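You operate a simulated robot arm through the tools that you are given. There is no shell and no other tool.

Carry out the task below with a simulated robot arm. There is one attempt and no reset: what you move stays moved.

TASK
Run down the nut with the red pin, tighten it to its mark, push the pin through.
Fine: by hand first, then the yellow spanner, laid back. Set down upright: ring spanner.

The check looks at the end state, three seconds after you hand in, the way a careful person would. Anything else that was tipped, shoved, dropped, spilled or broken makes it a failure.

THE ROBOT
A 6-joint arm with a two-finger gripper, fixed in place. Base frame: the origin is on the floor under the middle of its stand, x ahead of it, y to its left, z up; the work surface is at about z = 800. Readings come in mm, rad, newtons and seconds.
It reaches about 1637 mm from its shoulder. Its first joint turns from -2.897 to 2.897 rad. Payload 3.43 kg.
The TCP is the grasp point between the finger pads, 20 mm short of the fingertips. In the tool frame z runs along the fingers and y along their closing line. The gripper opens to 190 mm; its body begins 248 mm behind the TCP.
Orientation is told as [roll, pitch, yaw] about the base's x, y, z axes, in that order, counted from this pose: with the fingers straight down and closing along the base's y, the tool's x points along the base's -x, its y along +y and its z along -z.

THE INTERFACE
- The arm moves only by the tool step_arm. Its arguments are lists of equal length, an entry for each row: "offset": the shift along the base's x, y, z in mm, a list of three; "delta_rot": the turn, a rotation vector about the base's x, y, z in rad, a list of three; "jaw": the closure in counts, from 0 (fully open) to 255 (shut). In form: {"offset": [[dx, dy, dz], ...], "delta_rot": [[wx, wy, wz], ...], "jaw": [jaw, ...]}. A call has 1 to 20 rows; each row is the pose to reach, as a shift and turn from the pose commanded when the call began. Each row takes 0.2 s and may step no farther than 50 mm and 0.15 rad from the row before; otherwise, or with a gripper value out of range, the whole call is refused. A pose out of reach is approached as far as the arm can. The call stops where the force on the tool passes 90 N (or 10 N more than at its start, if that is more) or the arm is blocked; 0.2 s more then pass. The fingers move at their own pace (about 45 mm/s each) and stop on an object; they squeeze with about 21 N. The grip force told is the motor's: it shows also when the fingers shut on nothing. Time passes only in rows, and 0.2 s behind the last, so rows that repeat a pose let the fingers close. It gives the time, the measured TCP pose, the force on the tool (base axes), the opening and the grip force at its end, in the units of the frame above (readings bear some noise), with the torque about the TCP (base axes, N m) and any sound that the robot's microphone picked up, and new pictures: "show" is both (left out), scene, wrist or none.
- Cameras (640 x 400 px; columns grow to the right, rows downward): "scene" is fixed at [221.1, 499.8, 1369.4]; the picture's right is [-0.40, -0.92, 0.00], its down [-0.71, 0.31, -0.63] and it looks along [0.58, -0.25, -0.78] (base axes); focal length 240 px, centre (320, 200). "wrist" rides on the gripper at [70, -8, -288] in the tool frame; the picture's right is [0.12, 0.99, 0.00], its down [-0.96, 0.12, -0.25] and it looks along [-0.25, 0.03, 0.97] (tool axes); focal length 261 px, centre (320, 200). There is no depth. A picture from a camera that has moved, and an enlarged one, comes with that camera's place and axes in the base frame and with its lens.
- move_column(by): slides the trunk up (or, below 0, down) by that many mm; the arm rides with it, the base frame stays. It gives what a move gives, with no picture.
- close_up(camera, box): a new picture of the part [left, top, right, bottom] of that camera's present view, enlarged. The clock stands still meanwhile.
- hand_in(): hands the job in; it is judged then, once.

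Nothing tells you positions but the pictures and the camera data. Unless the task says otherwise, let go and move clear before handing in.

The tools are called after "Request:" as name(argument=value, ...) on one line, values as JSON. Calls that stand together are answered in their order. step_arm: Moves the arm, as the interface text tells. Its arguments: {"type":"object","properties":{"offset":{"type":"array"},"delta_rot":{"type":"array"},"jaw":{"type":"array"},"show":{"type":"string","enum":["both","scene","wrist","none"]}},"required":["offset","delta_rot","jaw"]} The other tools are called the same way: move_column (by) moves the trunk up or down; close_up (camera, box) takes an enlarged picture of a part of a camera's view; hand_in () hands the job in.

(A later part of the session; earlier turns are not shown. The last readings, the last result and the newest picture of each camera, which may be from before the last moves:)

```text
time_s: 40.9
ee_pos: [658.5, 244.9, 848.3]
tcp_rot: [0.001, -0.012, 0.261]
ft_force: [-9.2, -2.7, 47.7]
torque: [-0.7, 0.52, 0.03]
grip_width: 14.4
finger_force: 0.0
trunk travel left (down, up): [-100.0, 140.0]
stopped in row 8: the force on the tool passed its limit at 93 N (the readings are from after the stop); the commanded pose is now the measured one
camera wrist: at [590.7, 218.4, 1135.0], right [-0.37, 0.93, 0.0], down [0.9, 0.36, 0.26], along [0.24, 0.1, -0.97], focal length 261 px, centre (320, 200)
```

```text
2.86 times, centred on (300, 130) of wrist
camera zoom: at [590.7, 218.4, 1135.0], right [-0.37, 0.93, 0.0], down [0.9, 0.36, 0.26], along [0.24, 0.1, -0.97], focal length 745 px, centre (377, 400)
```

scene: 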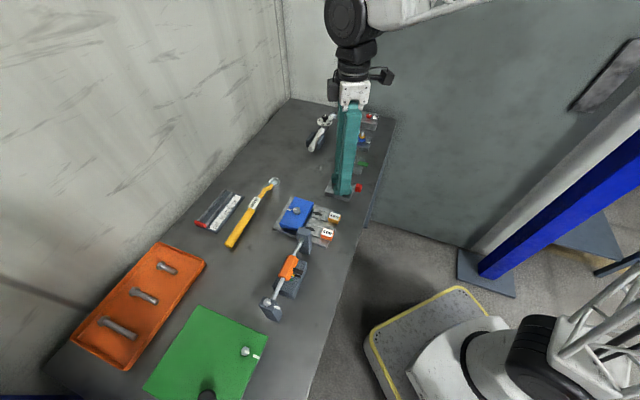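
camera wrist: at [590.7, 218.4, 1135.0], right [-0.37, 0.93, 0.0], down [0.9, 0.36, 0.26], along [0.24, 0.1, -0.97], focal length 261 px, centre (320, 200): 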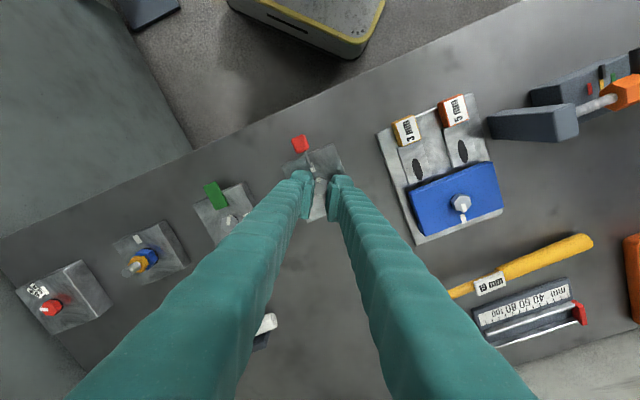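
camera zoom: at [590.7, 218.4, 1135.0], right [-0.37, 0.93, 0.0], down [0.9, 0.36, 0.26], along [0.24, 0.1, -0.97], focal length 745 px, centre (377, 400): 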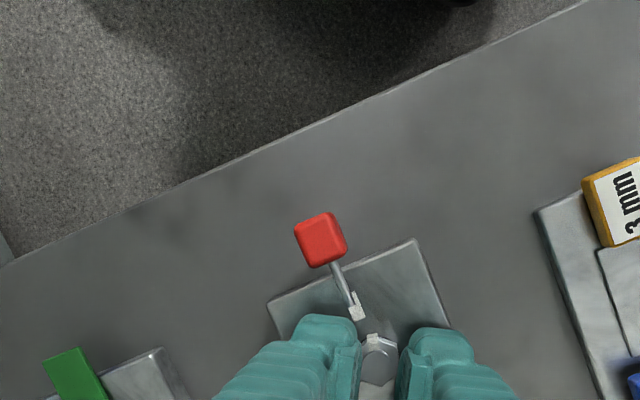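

I split the retreat into legal steps: release, rise, then move aside.

Request:
step_arm(offset=[[0, 0, 1], [0, 0, 3], [0, 0, 15], [0, 0, 50], [5, 20, 85], [10, 50, 100], [20, 90, 110], [20, 120, 110]], delta_rot=[[0, 0.012, 0], [0, 0.012, 0], [0, 0.012, 0], [0, 0.012, 0.1], [0, 0.012, 0.1], [0, 0.012, 0.1], [0, 0.012, 0.1], [0, 0.012, 0.1]], jaw=[222, 210, 200, 200, 200, 200, 200, 200], show="both")

Request:
close_up(camera="scene", box=[338, 179, 352, 189])

Request:
close_up(camera="scene", box=[342, 125, 382, 170])

Request:
close_up(camera="wrist", box=[170, 80, 330, 200])

```text
time_s: 42.7
ee_pos: [679.4, 366.1, 956.2]
tcp_rot: [0.006, 0.006, 0.361]
ft_force: [-0.5, -1.4, 0.3]
torque: [0.09, -0.09, 0.02]
grip_width: 41.1
finger_force: 0.0
trunk travel left (down, up): [-100.0, 140.0]
camera wrist: at [619.9, 334.0, 1243.9], right [-0.46, 0.89, 0.01], down [0.86, 0.45, 0.24], along [0.21, 0.12, -0.97], focal length 261 px, centre (320, 200)
```

scene: 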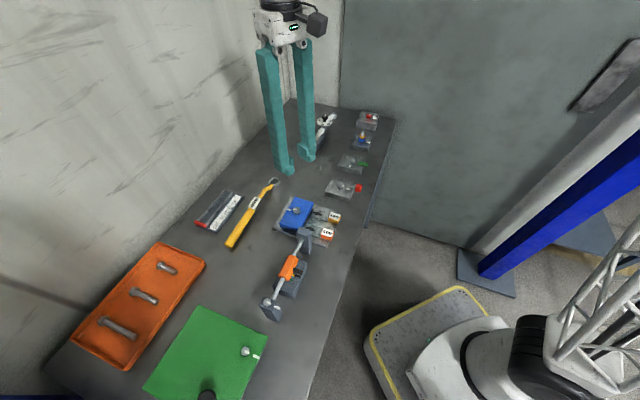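
wrist: 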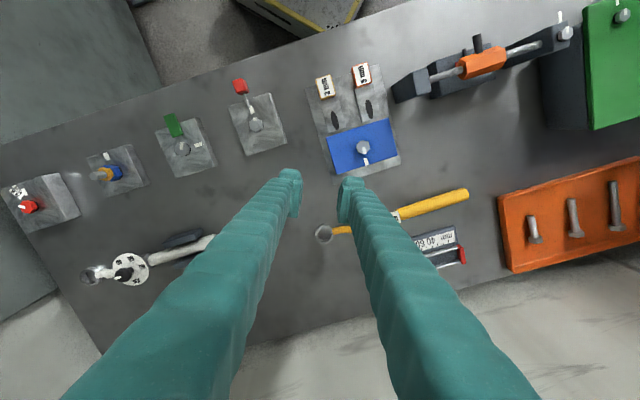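

```text
16.00 times, centred on (345, 184) of scene
camera zoom: at [221.1, 499.8, 1369.4], right [-0.4, -0.92, 0.0], down [-0.71, 0.31, -0.63], along [0.58, -0.25, -0.78], focal length 3838 px, centre (-80, 456)
```

zoom: 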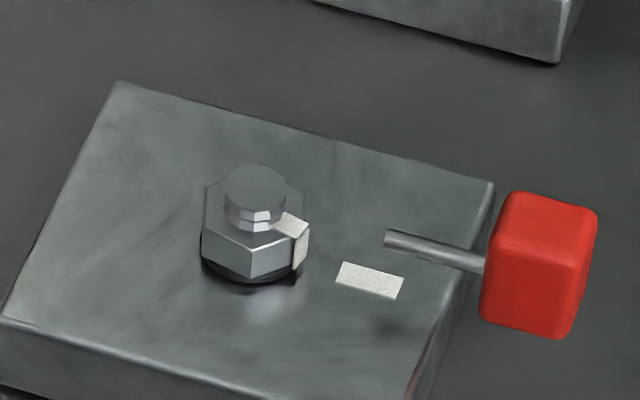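

```text
8.89 times, centred on (362, 148) of scene
camera zoom: at [221.1, 499.8, 1369.4], right [-0.4, -0.92, 0.0], down [-0.71, 0.31, -0.63], along [0.58, -0.25, -0.78], focal length 2132 px, centre (-53, 667)
```

zoom: 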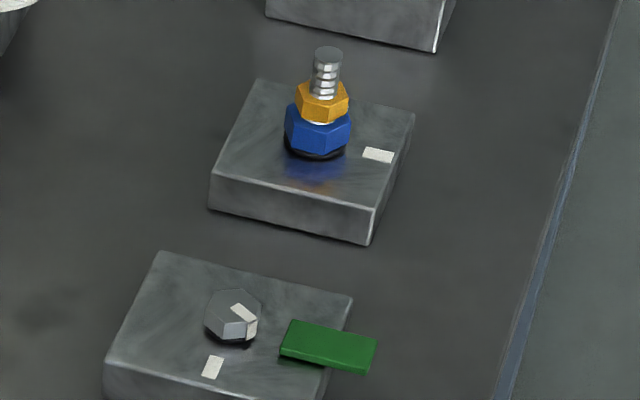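

```text
3.33 times, centred on (250, 140) of wrist
camera zoom: at [619.9, 334.0, 1243.9], right [-0.46, 0.89, 0.01], down [0.86, 0.45, 0.24], along [0.21, 0.12, -0.97], focal length 869 px, centre (553, 400)
```

zoom: 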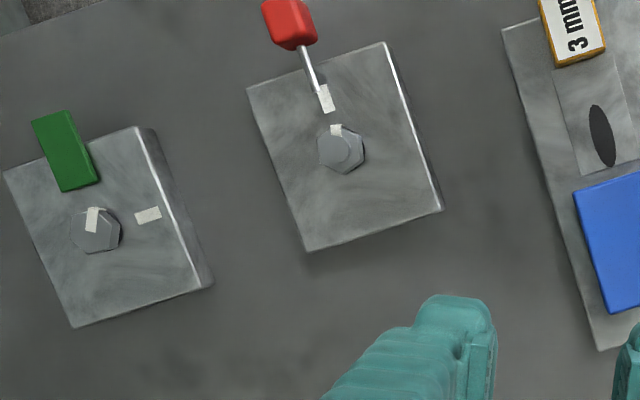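

The marks: nut ≈ −145.6°, block −135°. It turned freely at first but now resists, so I must know whether the dark band under the nut is a gap or a washer. I'll take a low-angle picture: first swing the hand round to the spanner side at height.

Request:
step_arm(offset=[[-12, 18, 10], [-24, 37, 20], [-36, 56, 30], [-48, 75, 40], [-60, 93, 50], [-72, 112, 60], [-84, 130, 64], [-96, 149, 64], [-108, 168, 64], [-120, 186, 64], [-132, 205, 64], [-132, 205, 64]], delta_rot=[[0, 0, 0.14], [0, 0, 0.28], [0, 0, 0.42], [0, 0, 0.56], [0, 0, 0.7], [0, 0, 0.84], [0, 0, 0.98], [0, 0, 1.12], [0, 0, 1.26], [0, 0, 1.4], [0, 0, 1.515], [0, 0, 1.515]], jaw=[200, 180, 150, 120, 80, 40, 0, 0, 0, 0, 0, 0], show="both")

```text
time_s: 45.3
ee_pos: [548.7, 569.6, 1018.3]
tcp_rot: [0.004, 0.006, 1.878]
ft_force: [-0.3, 0.6, 0.8]
torque: [0.02, 0.03, -0.02]
grip_width: 189.9
finger_force: 0.1
trunk travel left (down, up): [-100.0, 140.0]
camera wrist: at [580.1, 509.0, 1306.5], right [-0.91, -0.41, 0.01], down [-0.4, 0.88, 0.24], along [-0.11, 0.22, -0.97], focal length 261 px, centre (320, 200)
```

scene: 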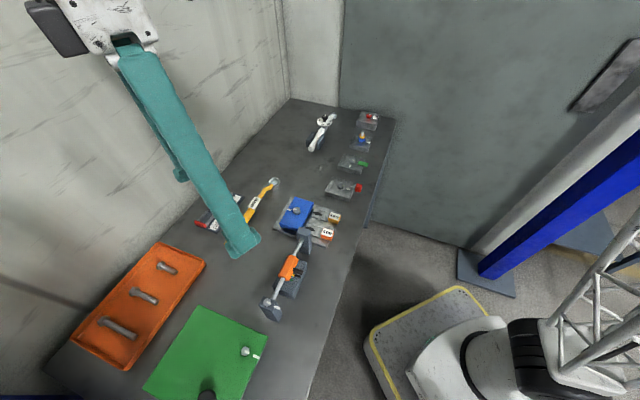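
wrist: 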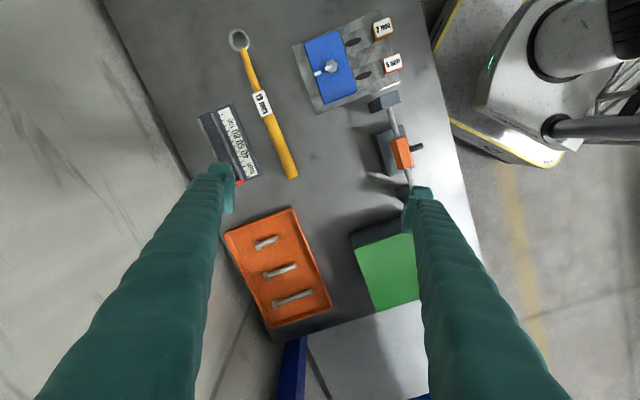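

Now I tilt the hand to look back along the bench toward the fixture at a low angle.

Request:
step_arm(offset=[[0, 0, 0], [0, 0, 0], [0, 0, 0], [0, 0, 0], [0, 0, 0], [0, 0, 0], [0, 0, 0], [0, 0, 0], [0, 0, 0]], delta_rot=[[-0.134, -0.042, 0], [-0.268, -0.085, 0], [-0.403, -0.127, 0], [-0.537, -0.17, 0], [-0.671, -0.212, 0], [-0.805, -0.254, 0], [-0.94, -0.297, 0], [-1.05, -0.332, 0], [-1.05, -0.332, 0]], jaw=[0, 0, 0, 0, 0, 0, 0, 0, 0], show="both")

```text
time_s: 47.3
ee_pos: [564.0, 512.3, 953.0]
tcp_rot: [-0.044, 1.074, 1.878]
ft_force: [0.6, 0.2, 0.3]
torque: [-0.03, 0.02, 0.01]
grip_width: 190.0
finger_force: 0.1
out of reach, approached as far as the arm can: row 5, 6, 7, 8, 9
trunk travel left (down, up): [-100.0, 140.0]
camera wrist: at [493.7, 722.5, 1152.4], right [-0.92, -0.39, 0.08], down [-0.32, 0.6, -0.73], along [0.24, -0.7, -0.68], focal length 261 px, centre (320, 200)
```

scene: 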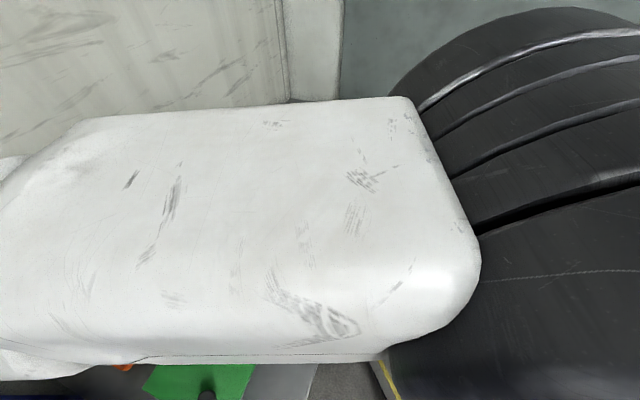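
wrist: 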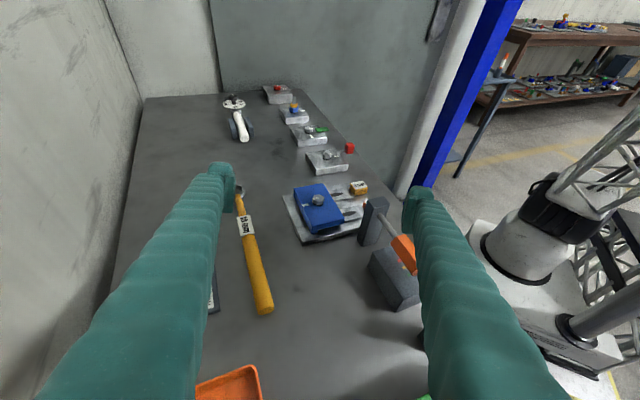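

I have a lower view now. I zoom on the nut, and on the spanner and neighbours.

Request:
close_up(camera="wrist", box=[318, 146, 346, 166])

Request:
close_up(camera="wrist", box=[290, 100, 330, 150])

Request:
close_up(camera="wrist", box=[210, 170, 290, 330])

Request:
close_up(camera="wrist", box=[220, 80, 300, 150])

```text
16.00 times, centred on (332, 156) of wrist
camera zoom: at [493.7, 722.5, 1152.4], right [-0.92, -0.39, 0.08], down [-0.32, 0.6, -0.73], along [0.24, -0.7, -0.68], focal length 4170 px, centre (128, 904)
```

zoom: 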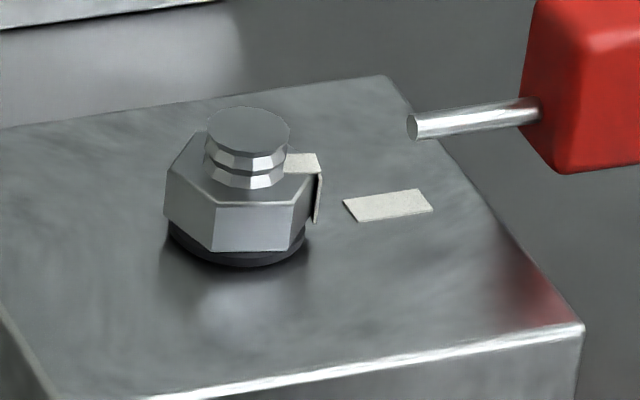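

```text
8.00 times, centred on (310, 125) of wrist
camera zoom: at [493.7, 722.5, 1152.4], right [-0.92, -0.39, 0.08], down [-0.32, 0.6, -0.73], along [0.24, -0.7, -0.68], focal length 2085 px, centre (400, 800)
```

zoom: 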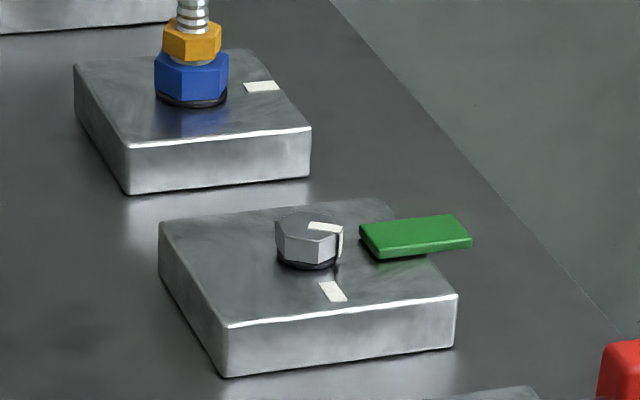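

```text
2.50 times, centred on (250, 250) of wrist
camera zoom: at [493.7, 722.5, 1152.4], right [-0.92, -0.39, 0.08], down [-0.32, 0.6, -0.73], along [0.24, -0.7, -0.68], focal length 652 px, centre (495, 75)
```

zoom: 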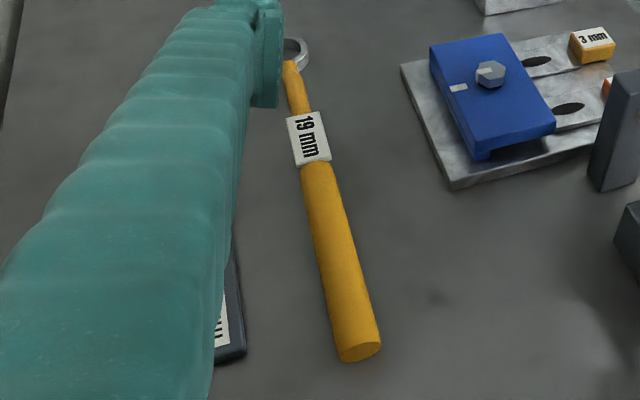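

```text
5.71 times, centred on (260, 115) of wrist
camera zoom: at [493.7, 722.5, 1152.4], right [-0.92, -0.39, 0.08], down [-0.32, 0.6, -0.73], along [0.24, -0.7, -0.68], focal length 1489 px, centre (663, 686)
```

zoom: 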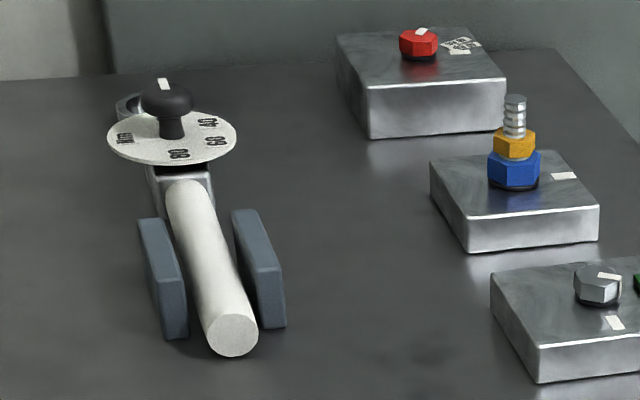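

Decisive: there is a black washer under the nut, and the nut now sits on it – it is run down and tight by hand, about 10° past the block mark. The spanner step will therefore be used to bring it exactly to the mark. Now I study the spanner's shape from here.

Request:
close_up(camera="wrist", box=[228, 180, 268, 250])

Request:
close_up(camera="wrist", box=[230, 210, 285, 325])

Request:
close_up(camera="wrist", box=[326, 150, 340, 162])

```text
5.71 times, centred on (248, 215) of wrist
camera zoom: at [493.7, 722.5, 1152.4], right [-0.92, -0.39, 0.08], down [-0.32, 0.6, -0.73], along [0.24, -0.7, -0.68], focal length 1489 px, centre (731, 114)
```

zoom: 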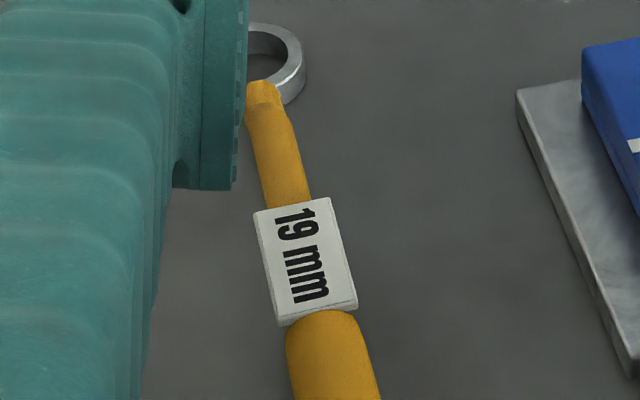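

```text
3.48 times, centred on (258, 268) of wrist
camera zoom: at [493.7, 722.5, 1152.4], right [-0.92, -0.39, 0.08], down [-0.32, 0.6, -0.73], along [0.24, -0.7, -0.68], focal length 907 px, centre (537, -35)
```

zoom: 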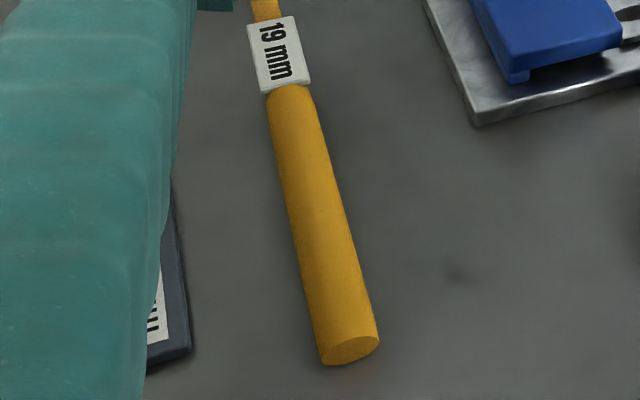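

```text
16.00 times, centred on (333, 156) of wrist
camera zoom: at [493.7, 722.5, 1152.4], right [-0.92, -0.39, 0.08], down [-0.32, 0.6, -0.73], along [0.24, -0.7, -0.68], focal length 4170 px, centre (112, 904)
```

zoom: 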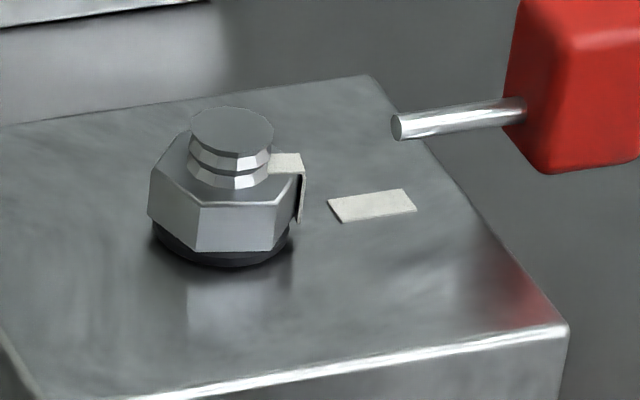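

The spanner lies on the table along the 135° diagonal: ring centre ≈(768, 423), handle end ≈(592, 599), handle axis at z≈810 (20 mm thick). I un-tilt the hand first.

Request:
step_arm(offset=[[0, 0, 5], [0, 0, 10], [0, 0, 15], [0, 0, 20], [0, 0, 25], [0, 0, 30], [0, 0, 35], [0, 0, 40], [0, 0, 40]], delta_rot=[[0.128, 0.041, 0], [0.256, 0.081, 0], [0.384, 0.122, 0], [0.512, 0.163, 0], [0.64, 0.203, 0], [0.768, 0.244, 0], [0.896, 0.284, 0], [1.024, 0.325, 0], [1.024, 0.325, 0]], jaw=[0, 0, 0, 40, 80, 120, 160, 180, 180], show="wrist")

```text
time_s: 49.3
ee_pos: [563.1, 511.3, 993.3]
tcp_rot: [-0.046, -0.003, 1.878]
ft_force: [0.7, 0.6, 1.1]
torque: [-0.01, -0.02, -0.01]
grip_width: 70.1
finger_force: 0.0
trunk travel left (down, up): [-100.0, 140.0]
camera wrist: at [580.6, 445.4, 1280.2], right [-0.91, -0.41, -0.04], down [-0.41, 0.88, 0.24], along [-0.06, 0.24, -0.97], focal length 261 px, centre (320, 200)
```

wrist: 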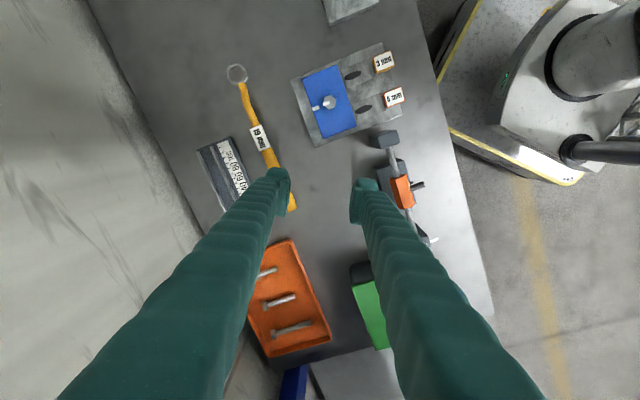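

I level the hand, turn it to the spanner's line (yaw 135°) and hover over the handle.

Request:
step_arm(offset=[[25, 6, 0], [50, 12, 0], [75, 17, 0], [96, 22, 0], [96, 22, 0]], delta_rot=[[-0.0139, 0.0438, 0.12], [-0.0139, 0.0438, 0.24], [-0.0139, 0.0438, 0.36], [-0.0139, 0.0438, 0.478], [-0.0139, 0.0438, 0.478]], jaw=[180, 180, 180, 180, 180], show="wrist")

Request:
close_up(camera="wrist", box=[280, 60, 370, 200])

Request:
close_up(camera="wrist", box=[300, 70, 340, 100])

```text
time_s: 50.5
ee_pos: [660.1, 534.4, 991.3]
tcp_rot: [0.0, -0.01, 2.357]
ft_force: [0.0, -0.1, 0.3]
torque: [0.0, 0.04, 0.01]
grip_width: 55.9
finger_force: 0.0
trunk travel left (down, up): [-100.0, 140.0]
camera wrist: at [720.0, 490.1, 1278.7], right [-0.62, -0.79, 0.0], down [-0.76, 0.6, 0.26], along [-0.2, 0.16, -0.97], focal length 261 px, centre (320, 200)
```

wrist: 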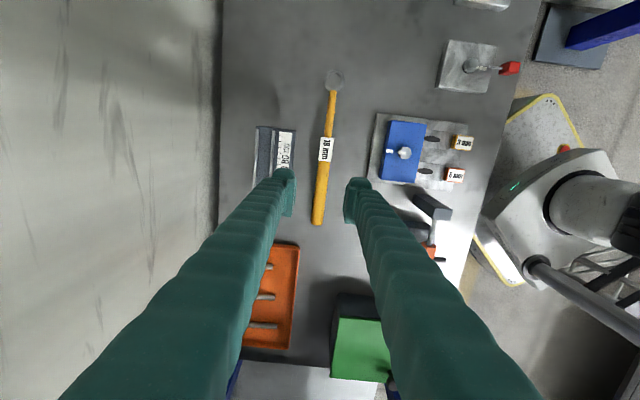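

```text
2.86 times, centred on (325, 130) of wrist
camera zoom: at [720.0, 490.1, 1278.7], right [-0.62, -0.79, 0.0], down [-0.76, 0.6, 0.26], along [-0.2, 0.16, -0.97], focal length 745 px, centre (306, 400)
```

zoom: 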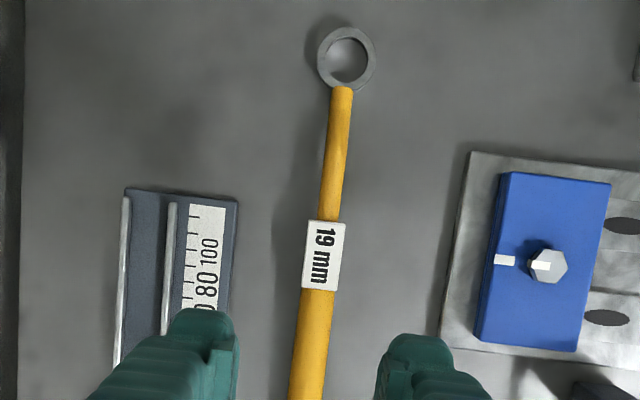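

```text
13.33 times, centred on (320, 85) of wrist
camera zoom: at [720.0, 490.1, 1278.7], right [-0.62, -0.79, 0.0], down [-0.76, 0.6, 0.26], along [-0.2, 0.16, -0.97], focal length 3475 px, centre (320, 1733)
```

zoom: 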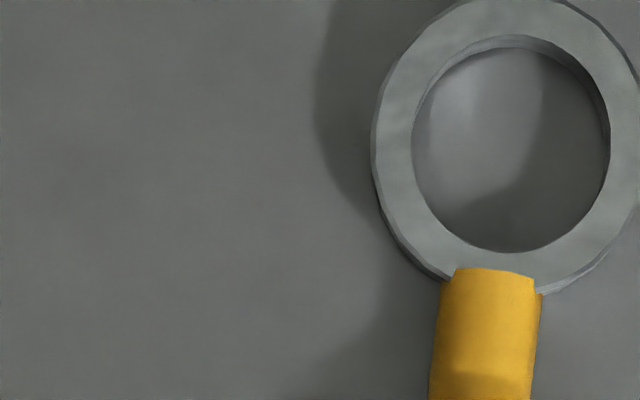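

The ring has a plain 24.5 mm bore; ring centre ≈(769.5, 422.6), handle direction 135.4°. To get the flat pad faces down to the handle's mid-height I tilt the hand ≈37° back along the handle (away from the ring) and hover.

Request:
step_arm(offset=[[0, -2, -15], [-1, -4, -30], [-1.5, -6, -50], [-1.5, -6.6, -70], [-1.5, -6.6, -91], [-1.5, -6.6, -91]], delta_rot=[[-0.095, -0.095, 0], [-0.19, -0.19, 0], [-0.285, -0.285, 0], [-0.38, -0.38, 0], [-0.459, -0.46, 0], [-0.459, -0.46, 0]], jaw=[209, 209, 209, 209, 209, 209], show="both")

Request:
close_up(camera="wrist", box=[260, 130, 380, 260])

```text
time_s: 51.9
ee_pos: [658.5, 526.5, 901.4]
tcp_rot: [-0.003, 0.641, 2.357]
ft_force: [-0.3, 0.2, 0.1]
torque: [-0.03, -0.01, -0.02]
grip_width: 34.2
finger_force: 0.2
trunk travel left (down, up): [-100.0, 140.0]
camera wrist: at [583.4, 616.8, 1174.8], right [-0.63, -0.77, 0.07], down [-0.73, 0.57, -0.38], along [0.25, -0.29, -0.92], focal length 261 px, centre (320, 200)
```

scene: 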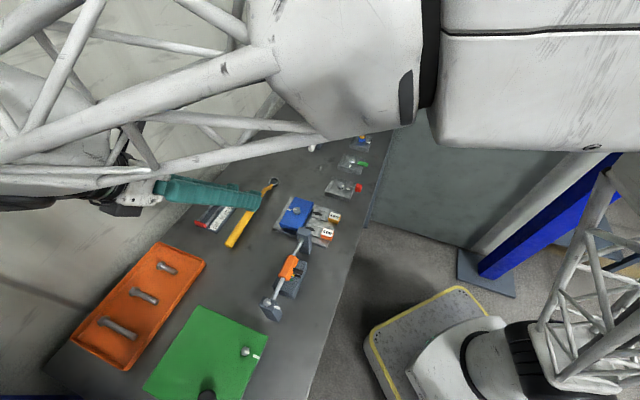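
wrist: 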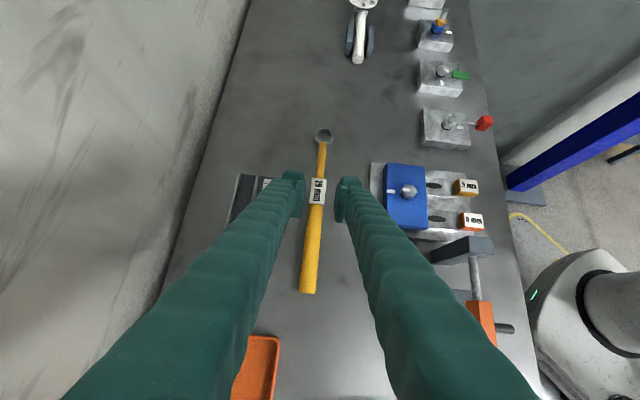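

```text
3.08 times, centred on (320, 195) of wrist
camera zoom: at [583.4, 616.8, 1174.8], right [-0.63, -0.77, 0.07], down [-0.73, 0.57, -0.38], along [0.25, -0.29, -0.92], focal length 802 px, centre (320, 215)
```

zoom: 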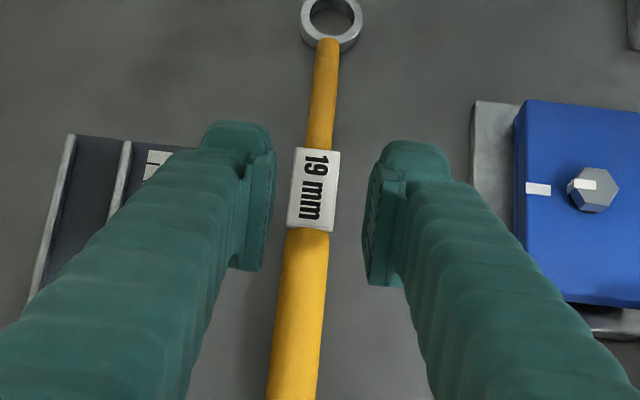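

The hand is lined up over the handle just behind the "19 mm" label; the handle is ≈2 mm to the left of centre. I shift, narrow the jaw to 30 mm and descend in steps.

Request:
step_arm(offset=[[1.5, 1.5, -20], [1.5, 1.5, -45], [1.5, 1.5, -65], [1.5, 1.5, -72], [1.5, 1.5, -72]], delta_rot=[[0, 0, 0], [0, 0, 0], [0, 0, 0], [0, 0, 0], [0, 0, 0]], jaw=[215, 215, 215, 215, 215], show="wrist")

Request:
close_up(camera="wrist", box=[270, 130, 370, 250])

```text
time_s: 53.1
ee_pos: [660.2, 528.8, 828.4]
tcp_rot: [0.0, 0.639, 2.357]
ft_force: [-0.2, -0.3, -0.5]
torque: [0.0, 0.0, -0.02]
grip_width: 29.6
finger_force: 0.0
trunk travel left (down, up): [-100.0, 140.0]
camera wrist: at [585.1, 618.5, 1101.7], right [-0.63, -0.77, 0.07], down [-0.73, 0.57, -0.38], along [0.25, -0.29, -0.92], focal length 261 px, centre (320, 200)
```

wrist: 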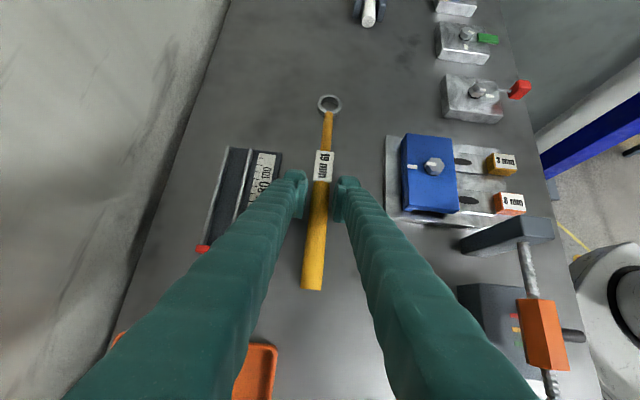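

```text
3.33 times, centred on (320, 190) of wrist
camera zoom: at [585.1, 618.5, 1101.7], right [-0.63, -0.77, 0.07], down [-0.73, 0.57, -0.38], along [0.25, -0.29, -0.92], focal length 869 px, centre (320, 233)
```

zoom: 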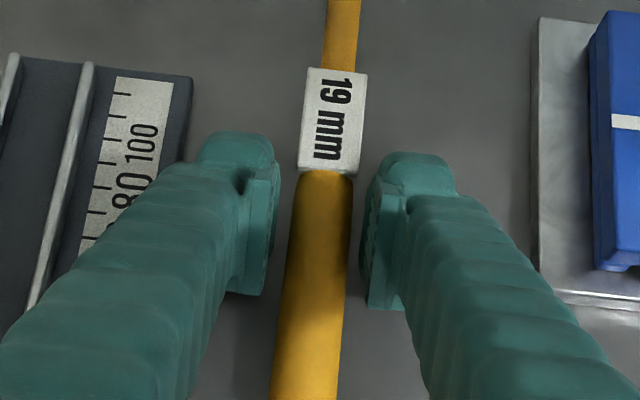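

Fingers straddle the handle symmetrically, clear of ruler and label. I descend the last few mm watching for table contact.

Request:
step_arm(offset=[[0, 0, -1.5], [0, 0, -3], [0, 0, -3]], delta_rot=[[0, 0, 0], [0, 0, 0], [0, 0, 0]], jaw=[215, 215, 215], show="none")

Request:
step_arm(offset=[[0, 0, -1], [0, 0, -1]], delta_rot=[[0, 0, 0], [0, 0, 0]], jaw=[215, 215], show="none")

```text
time_s: 53.9
ee_pos: [659.4, 529.1, 825.5]
tcp_rot: [-0.001, 0.64, 2.356]
ft_force: [-0.3, -0.2, 0.1]
torque: [0.01, 0.04, 0.02]
grip_width: 29.9
finger_force: 0.0
trunk travel left (down, up): [-100.0, 140.0]
```

```text
time_s: 54.5
ee_pos: [659.4, 529.5, 825.2]
tcp_rot: [-0.001, 0.639, 2.358]
ft_force: [1.8, 0.4, 6.3]
torque: [-0.05, 0.02, -0.01]
grip_width: 30.0
finger_force: 0.1
trunk travel left (down, up): [-100.0, 140.0]
```

Table contact at TCP z≈825. I back off 0.8 mm and close on the handle.

Request:
step_arm(offset=[[0, 0, 0.8], [0, 0, 0.8], [0, 0, 0.8], [0, 0, 0.8], [0, 0, 0.8]], delta_rot=[[0, 0, 0], [0, 0, 0], [0, 0, 0], [0, 0, 0], [0, 0, 0]], jaw=[222, 228, 232, 236, 236], show="wrist")

Request:
close_up(camera="wrist", box=[270, 130, 370, 250])

```text
time_s: 55.7
ee_pos: [660.2, 529.3, 825.4]
tcp_rot: [-0.002, 0.64, 2.355]
ft_force: [-0.5, -1.5, 0.0]
torque: [0.01, 0.04, 0.04]
grip_width: 23.1
finger_force: 20.7
trunk travel left (down, up): [-100.0, 140.0]
camera wrist: at [584.8, 618.5, 1098.9], right [-0.63, -0.77, 0.07], down [-0.73, 0.57, -0.37], along [0.25, -0.29, -0.92], focal length 261 px, centre (320, 200)
```

wrist: 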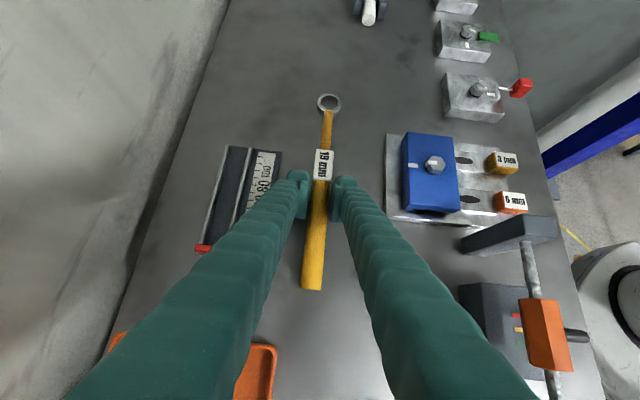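

```text
3.33 times, centred on (320, 190) of wrist
camera zoom: at [584.8, 618.5, 1098.9], right [-0.63, -0.77, 0.07], down [-0.73, 0.57, -0.37], along [0.25, -0.29, -0.92], focal length 869 px, centre (320, 233)
```

zoom: 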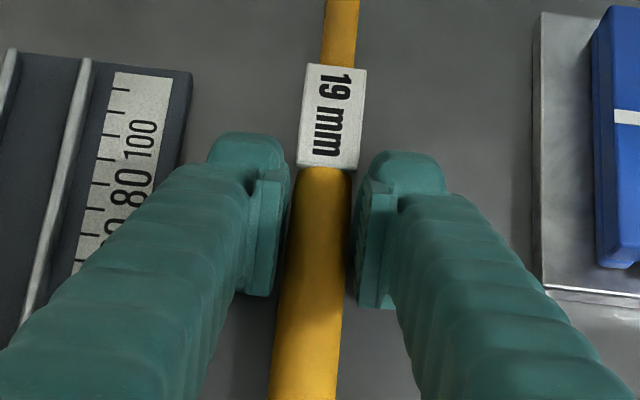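

Solid: the handle is 23 mm thick, so its mid-height is 11.5 mm and a vertical hand can hold it just as well – which matters because a tilted hand would hit the wall at the nut. Before lifting, I release, un-tilt and re-grip vertically, 7 mm further along the handle.

Request:
step_arm(offset=[[0, 0, 0], [0, 0, 0], [0, 0, 20], [-2, 2, 45], [-4.9, 4.9, 60], [-4.9, 4.9, 60], [-4.9, 4.9, 60], [-4.9, 4.9, 60], [-4.9, 4.9, 60]], delta_rot=[[0, 0, 0], [0, 0, 0], [0, 0, 0], [0.09, 0.09, 0], [0.18, 0.18, 0], [0.27, 0.27, 0], [0.36, 0.36, 0], [0.452, 0.453, 0], [0.452, 0.453, 0]], jaw=[215, 215, 215, 215, 215, 215, 215, 215, 215], show="wrist")

Request:
close_up(camera="wrist", box=[270, 60, 370, 250])

```text
time_s: 57.7
ee_pos: [654.9, 533.3, 884.8]
tcp_rot: [0.0, -0.002, 2.356]
ft_force: [0.7, 0.6, -0.2]
torque: [-0.01, 0.08, 0.0]
grip_width: 29.9
finger_force: 0.0
trunk travel left (down, up): [-100.0, 140.0]
camera wrist: at [711.7, 491.8, 1173.5], right [-0.62, -0.79, 0.0], down [-0.76, 0.6, 0.25], along [-0.2, 0.15, -0.97], focal length 261 px, centre (320, 200)
```

wrist: 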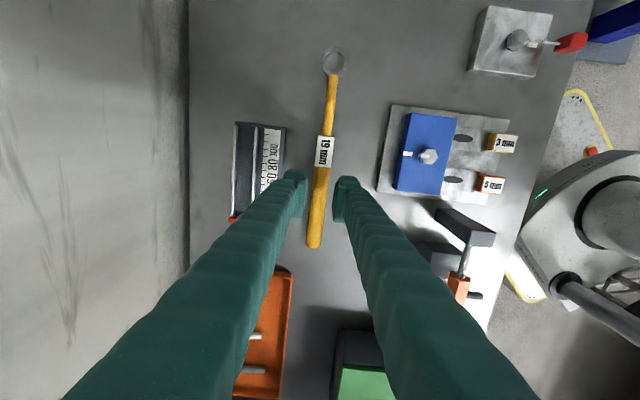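

```text
2.11 times, centred on (320, 155) of wrist
camera zoom: at [711.7, 491.8, 1173.5], right [-0.62, -0.79, 0.0], down [-0.76, 0.6, 0.25], along [-0.2, 0.15, -0.97], focal length 549 px, centre (320, 295)
```

zoom: 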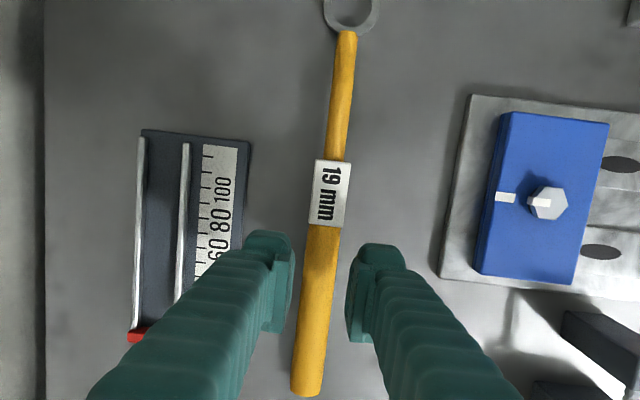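

Vertical now, centred over the handle. I descend to just above the table.

Request:
step_arm(offset=[[0, 0, -25], [0, 0, -50], [0, 0, -61], [0, 0, -63], [0, 0, -63]], delta_rot=[[0, 0.0, 0], [0, 0, 0], [0, 0, 0], [0, 0, 0], [0, 0, 0]], jaw=[215, 215, 215, 215, 215], show="wrist")

Request:
close_up(camera="wrist", box=[280, 130, 360, 240])

Request:
step_arm(offset=[[0, 0, -1], [0, 0, -1.5], [0, 0, -1.5]], delta_rot=[[0, 0, 0], [0, 0, 0], [0, 0, 0]], jaw=[215, 215, 215], show="none")

```text
time_s: 58.9
ee_pos: [654.0, 534.5, 821.2]
tcp_rot: [0.001, -0.003, 2.356]
ft_force: [0.1, 0.1, 0.3]
torque: [0.01, 0.02, 0.04]
grip_width: 30.1
finger_force: 0.0
trunk travel left (down, up): [-100.0, 140.0]
camera wrist: at [711.3, 491.6, 1110.6], right [-0.62, -0.79, 0.0], down [-0.76, 0.6, 0.25], along [-0.2, 0.15, -0.97], focal length 261 px, centre (320, 200)
```

wrist: 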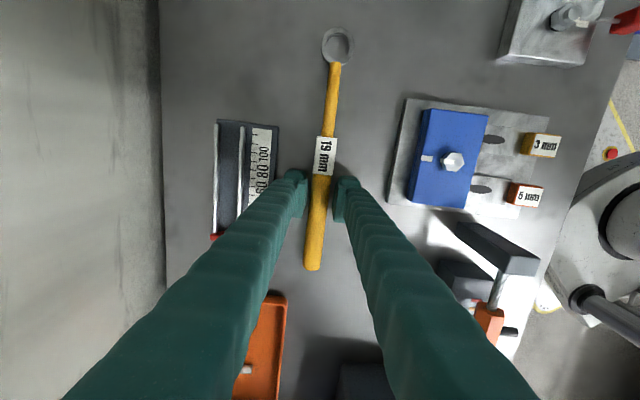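

```text
3.64 times, centred on (320, 185) of wrist
camera zoom: at [711.3, 491.6, 1110.6], right [-0.62, -0.79, 0.0], down [-0.76, 0.6, 0.25], along [-0.2, 0.15, -0.97], focal length 948 px, centre (320, 254)
```

zoom: 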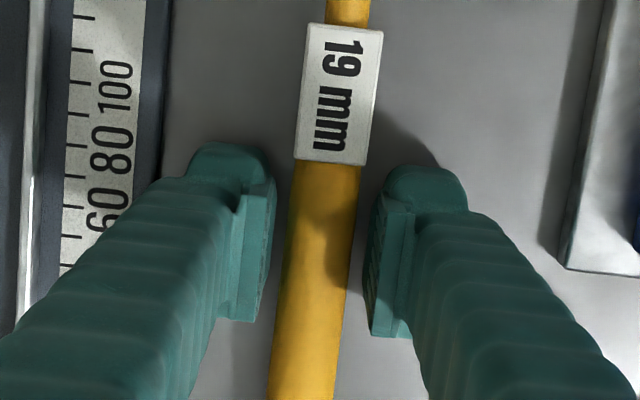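

```text
time_s: 59.7
ee_pos: [654.7, 533.0, 821.8]
tcp_rot: [0.0, -0.002, 2.357]
ft_force: [-0.4, 0.6, -0.1]
torque: [0.01, 0.02, 0.04]
grip_width: 29.4
finger_force: 0.1
trunk travel left (down, up): [-100.0, 140.0]
```

No contact yet; half a millimetre more and I close on the handle with full squeeze.

Request:
step_arm(offset=[[0, 0, -0.5], [0, 0, -0.5], [0, 0, -0.5], [0, 0, -0.5], [0, 0, -0.5]], delta_rot=[[0, 0, 0], [0, 0, 0], [0, 0, 0], [0, 0, 0], [0, 0, 0]], jaw=[222, 228, 232, 236, 236], show="wrist")

Request:
close_up(camera="wrist", box=[280, 20, 370, 240])

```text
time_s: 60.9
ee_pos: [654.9, 533.7, 821.2]
tcp_rot: [0.0, -0.002, 2.358]
ft_force: [-0.3, 1.1, 2.2]
torque: [0.01, -0.01, 0.1]
grip_width: 23.1
finger_force: 21.0
trunk travel left (down, up): [-100.0, 140.0]
camera wrist: at [711.7, 491.8, 1108.9], right [-0.62, -0.79, 0.0], down [-0.76, 0.6, 0.25], along [-0.19, 0.15, -0.97], focal length 261 px, centre (320, 200)
```

wrist: 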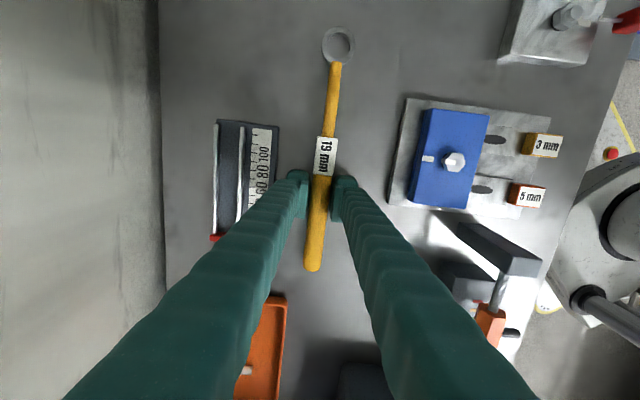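

```text
1.82 times, centred on (325, 130) of wrist
camera zoom: at [711.7, 491.8, 1108.9], right [-0.62, -0.79, 0.0], down [-0.76, 0.6, 0.25], along [-0.19, 0.15, -0.97], focal length 474 px, centre (311, 327)
```

zoom: 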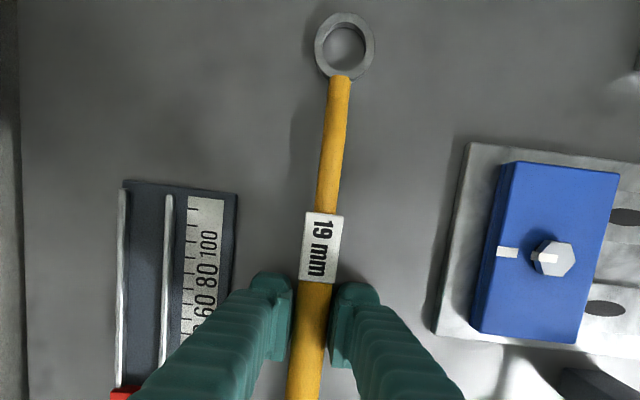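

The spanner is gripped (23.1 mm, 21 N); the ring lies exactly 160 mm ahead along the tool's x. I lift it 80 mm and check that it hangs level.

Request:
step_arm(offset=[[0, 0, 5], [0, 0, 12], [0, 0, 25], [0, 0, 45], [0, 0, 65], [0, 0, 80], [0, 0, 80]], delta_rot=[[0, 0, 0], [0, 0, 0], [0, 0, 0], [0, 0, 0], [0, 0, 0], [0, 0, 0], [0, 0, 0]], jaw=[240, 240, 240, 240, 240, 240, 240], show="both")

Request:
close_up(camera="wrist", box=[280, 20, 370, 240])

Request:
close_up(camera="scene", box=[200, 130, 320, 230])

```text
time_s: 62.5
ee_pos: [655.4, 533.5, 901.9]
tcp_rot: [0.001, -0.002, 2.357]
ft_force: [-0.1, 0.3, -3.1]
torque: [-0.01, 0.01, 0.03]
grip_width: 23.2
finger_force: 21.6
trunk travel left (down, up): [-100.0, 140.0]
camera wrist: at [711.9, 490.7, 1190.2], right [-0.62, -0.79, 0.0], down [-0.76, 0.6, 0.25], along [-0.2, 0.15, -0.97], focal length 261 px, centre (320, 200)
```

scene: 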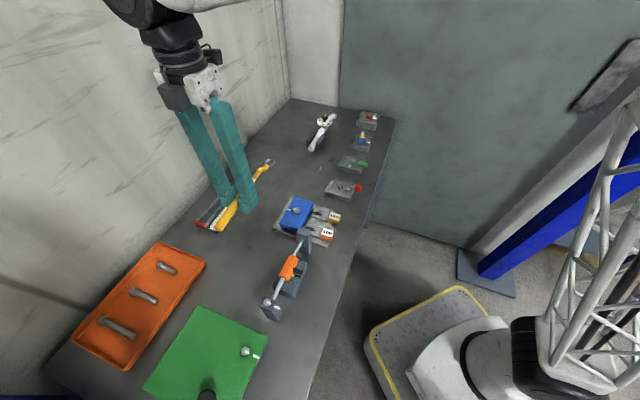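
wrist: 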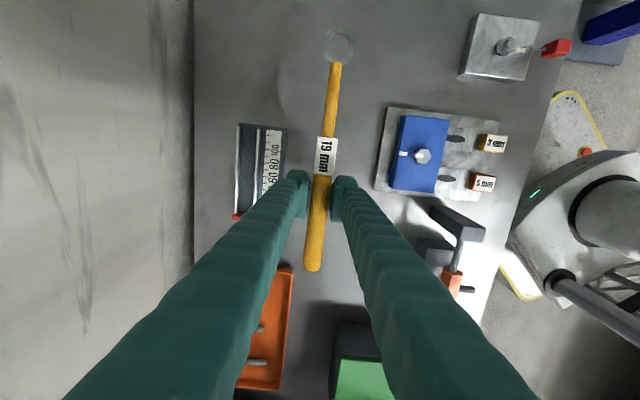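

```text
1.82 times, centred on (325, 130) of wrist
camera zoom: at [711.9, 490.7, 1190.2], right [-0.62, -0.79, 0.0], down [-0.76, 0.6, 0.25], along [-0.2, 0.15, -0.97], focal length 474 px, centre (311, 327)
```

zoom: 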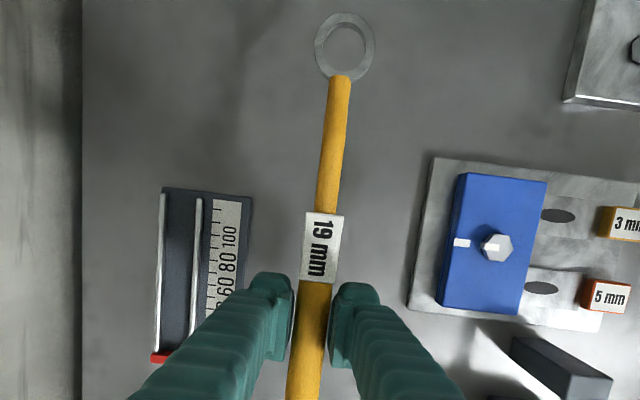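

```text
4.00 times, centred on (260, 180) of scene
camera zoom: at [221.1, 499.8, 1369.4], right [-0.4, -0.92, 0.0], down [-0.71, 0.31, -0.63], along [0.58, -0.25, -0.78], focal length 959 px, centre (560, 280)
```

zoom: 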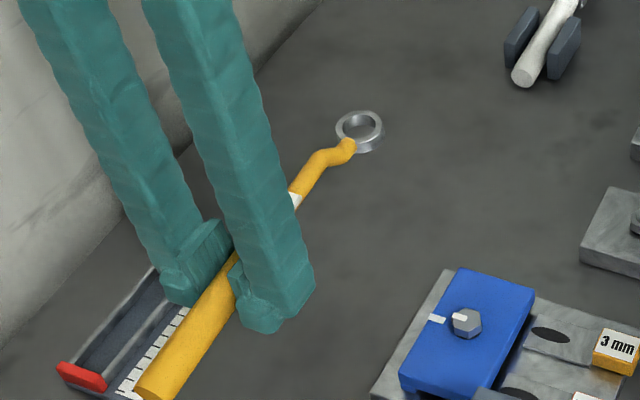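

The spanner hangs level and rigid. I carry it at height to the nut, turning the hand so the handle will point away from the pin (about 40°).

Request:
step_arm(offset=[[9.8, -15.8, 5], [19.6, -31.6, 10], [29.4, -47.4, 10], [39.2, -63.2, 10], [49, -79, 10], [58.8, -94.8, 10], [68.6, -110.6, 10], [78.4, -126.4, 10], [88.2, -142.2, 10], [98, -158, 10], [107.8, -173.8, 10], [117.6, -189.7, 10], [117.6, -189.7, 10]], delta_rot=[[0, 0, -0.138], [0, 0, -0.277], [0, 0, -0.415], [0, 0, -0.553], [0, 0, -0.691], [0, 0, -0.83], [0, 0, -0.968], [0, 0, -1.106], [0, 0, -1.244], [0, 0, -1.383], [0, 0, -1.521], [0, 0, -1.659], [0, 0, -1.659]], jaw=[240, 240, 240, 240, 240, 240, 240, 240, 240, 240, 240, 240, 240], show="both")

Request:
close_up(camera="wrist", box=[290, 0, 390, 110])

Request:
close_up(camera="scene", box=[310, 130, 380, 210])

```text
time_s: 65.3
ee_pos: [773.6, 344.1, 910.3]
tcp_rot: [-0.001, -0.001, 0.697]
ft_force: [0.2, -0.6, -3.7]
torque: [0.04, 0.02, 0.04]
grip_width: 23.3
finger_force: 21.0
trunk travel left (down, up): [-100.0, 140.0]
camera wrist: at [725.1, 294.1, 1199.3], right [-0.73, 0.69, 0.0], down [0.66, 0.71, 0.25], along [0.17, 0.18, -0.97], focal length 261 px, centre (320, 200)
```

scene: 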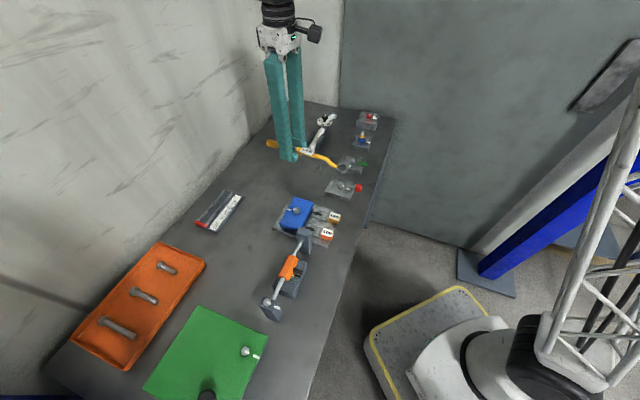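
wrist: 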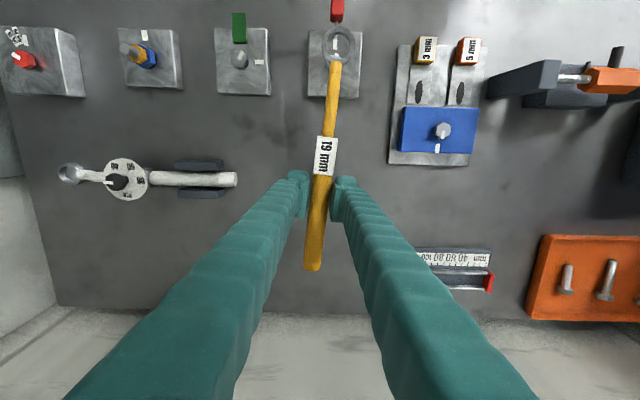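

```text
3.64 times, centred on (340, 55) of wrist
camera zoom: at [725.1, 294.1, 1199.3], right [-0.73, 0.69, 0.0], down [0.66, 0.71, 0.25], along [0.17, 0.18, -0.97], focal length 948 px, centre (247, 727)
```

zoom: 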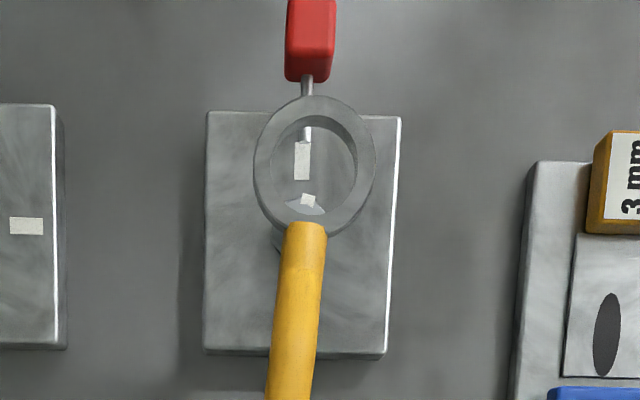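

```text
5.00 times, centred on (345, 170) of scene
camera zoom: at [221.1, 499.8, 1369.4], right [-0.4, -0.92, 0.0], down [-0.71, 0.31, -0.63], along [0.58, -0.25, -0.78], focal length 1199 px, centre (195, 350)
```

zoom: 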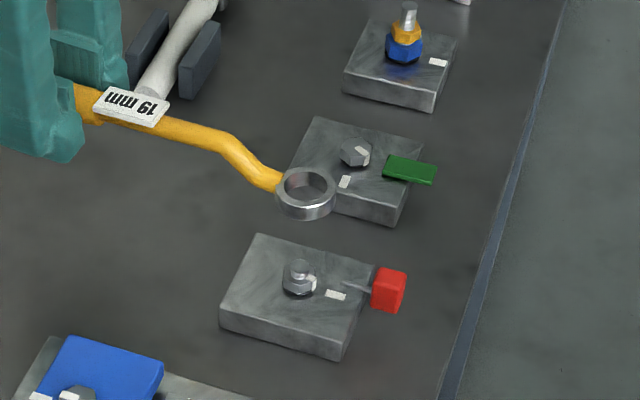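

The ring is above the fixture. I lower to just above the stud and refine the centring.

Request:
step_arm(offset=[[0, 0, -15], [0, 0, -30], [0, 0, -43], [0, 0, -43]], delta_rot=[[0, 0, 0], [0, 0, 0], [0, 0, 0], [0, 0, 0]], jaw=[240, 240, 240, 240], show="wrist")

Request:
close_up(camera="wrist", box=[300, 10, 376, 80])

Request:
close_up(camera="scene", box=[320, 165, 365, 200])

```text
time_s: 66.3
ee_pos: [773.7, 344.4, 867.7]
tcp_rot: [0.002, 0.0, 0.697]
ft_force: [-0.7, -0.2, -4.1]
torque: [0.02, 0.01, -0.04]
grip_width: 23.2
finger_force: 21.2
trunk travel left (down, up): [-100.0, 140.0]
camera wrist: at [724.7, 294.9, 1156.1], right [-0.73, 0.68, 0.0], down [0.66, 0.71, 0.25], along [0.17, 0.18, -0.97], focal length 261 px, centre (320, 200)
```

wrist: 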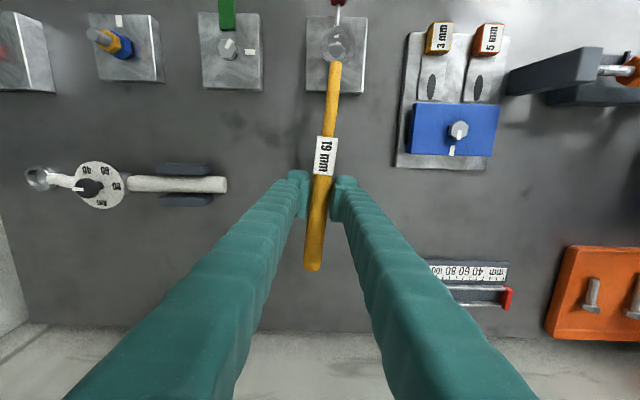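

```text
5.71 times, centred on (338, 45) of wrist
camera zoom: at [724.7, 294.9, 1156.1], right [-0.73, 0.68, 0.0], down [0.66, 0.71, 0.25], along [0.17, 0.18, -0.97], focal length 1489 px, centre (217, 1086)
```

zoom: 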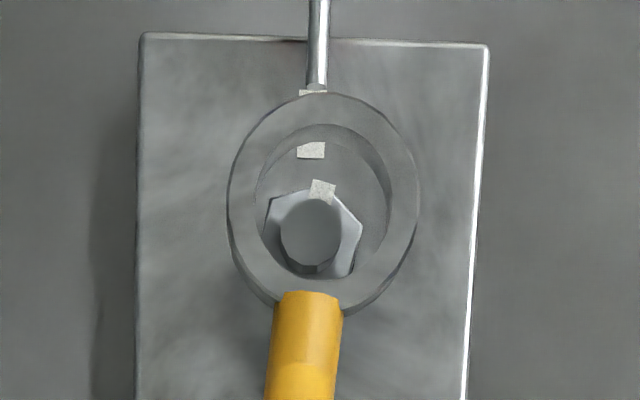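

```text
11.43 times, centred on (342, 182) of scene
camera zoom: at [221.1, 499.8, 1369.4], right [-0.4, -0.92, 0.0], down [-0.71, 0.31, -0.63], along [0.58, -0.25, -0.78], focal length 2741 px, centre (63, 400)
```

zoom: 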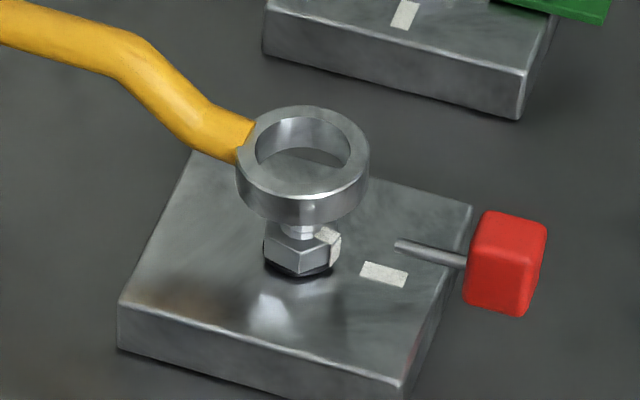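

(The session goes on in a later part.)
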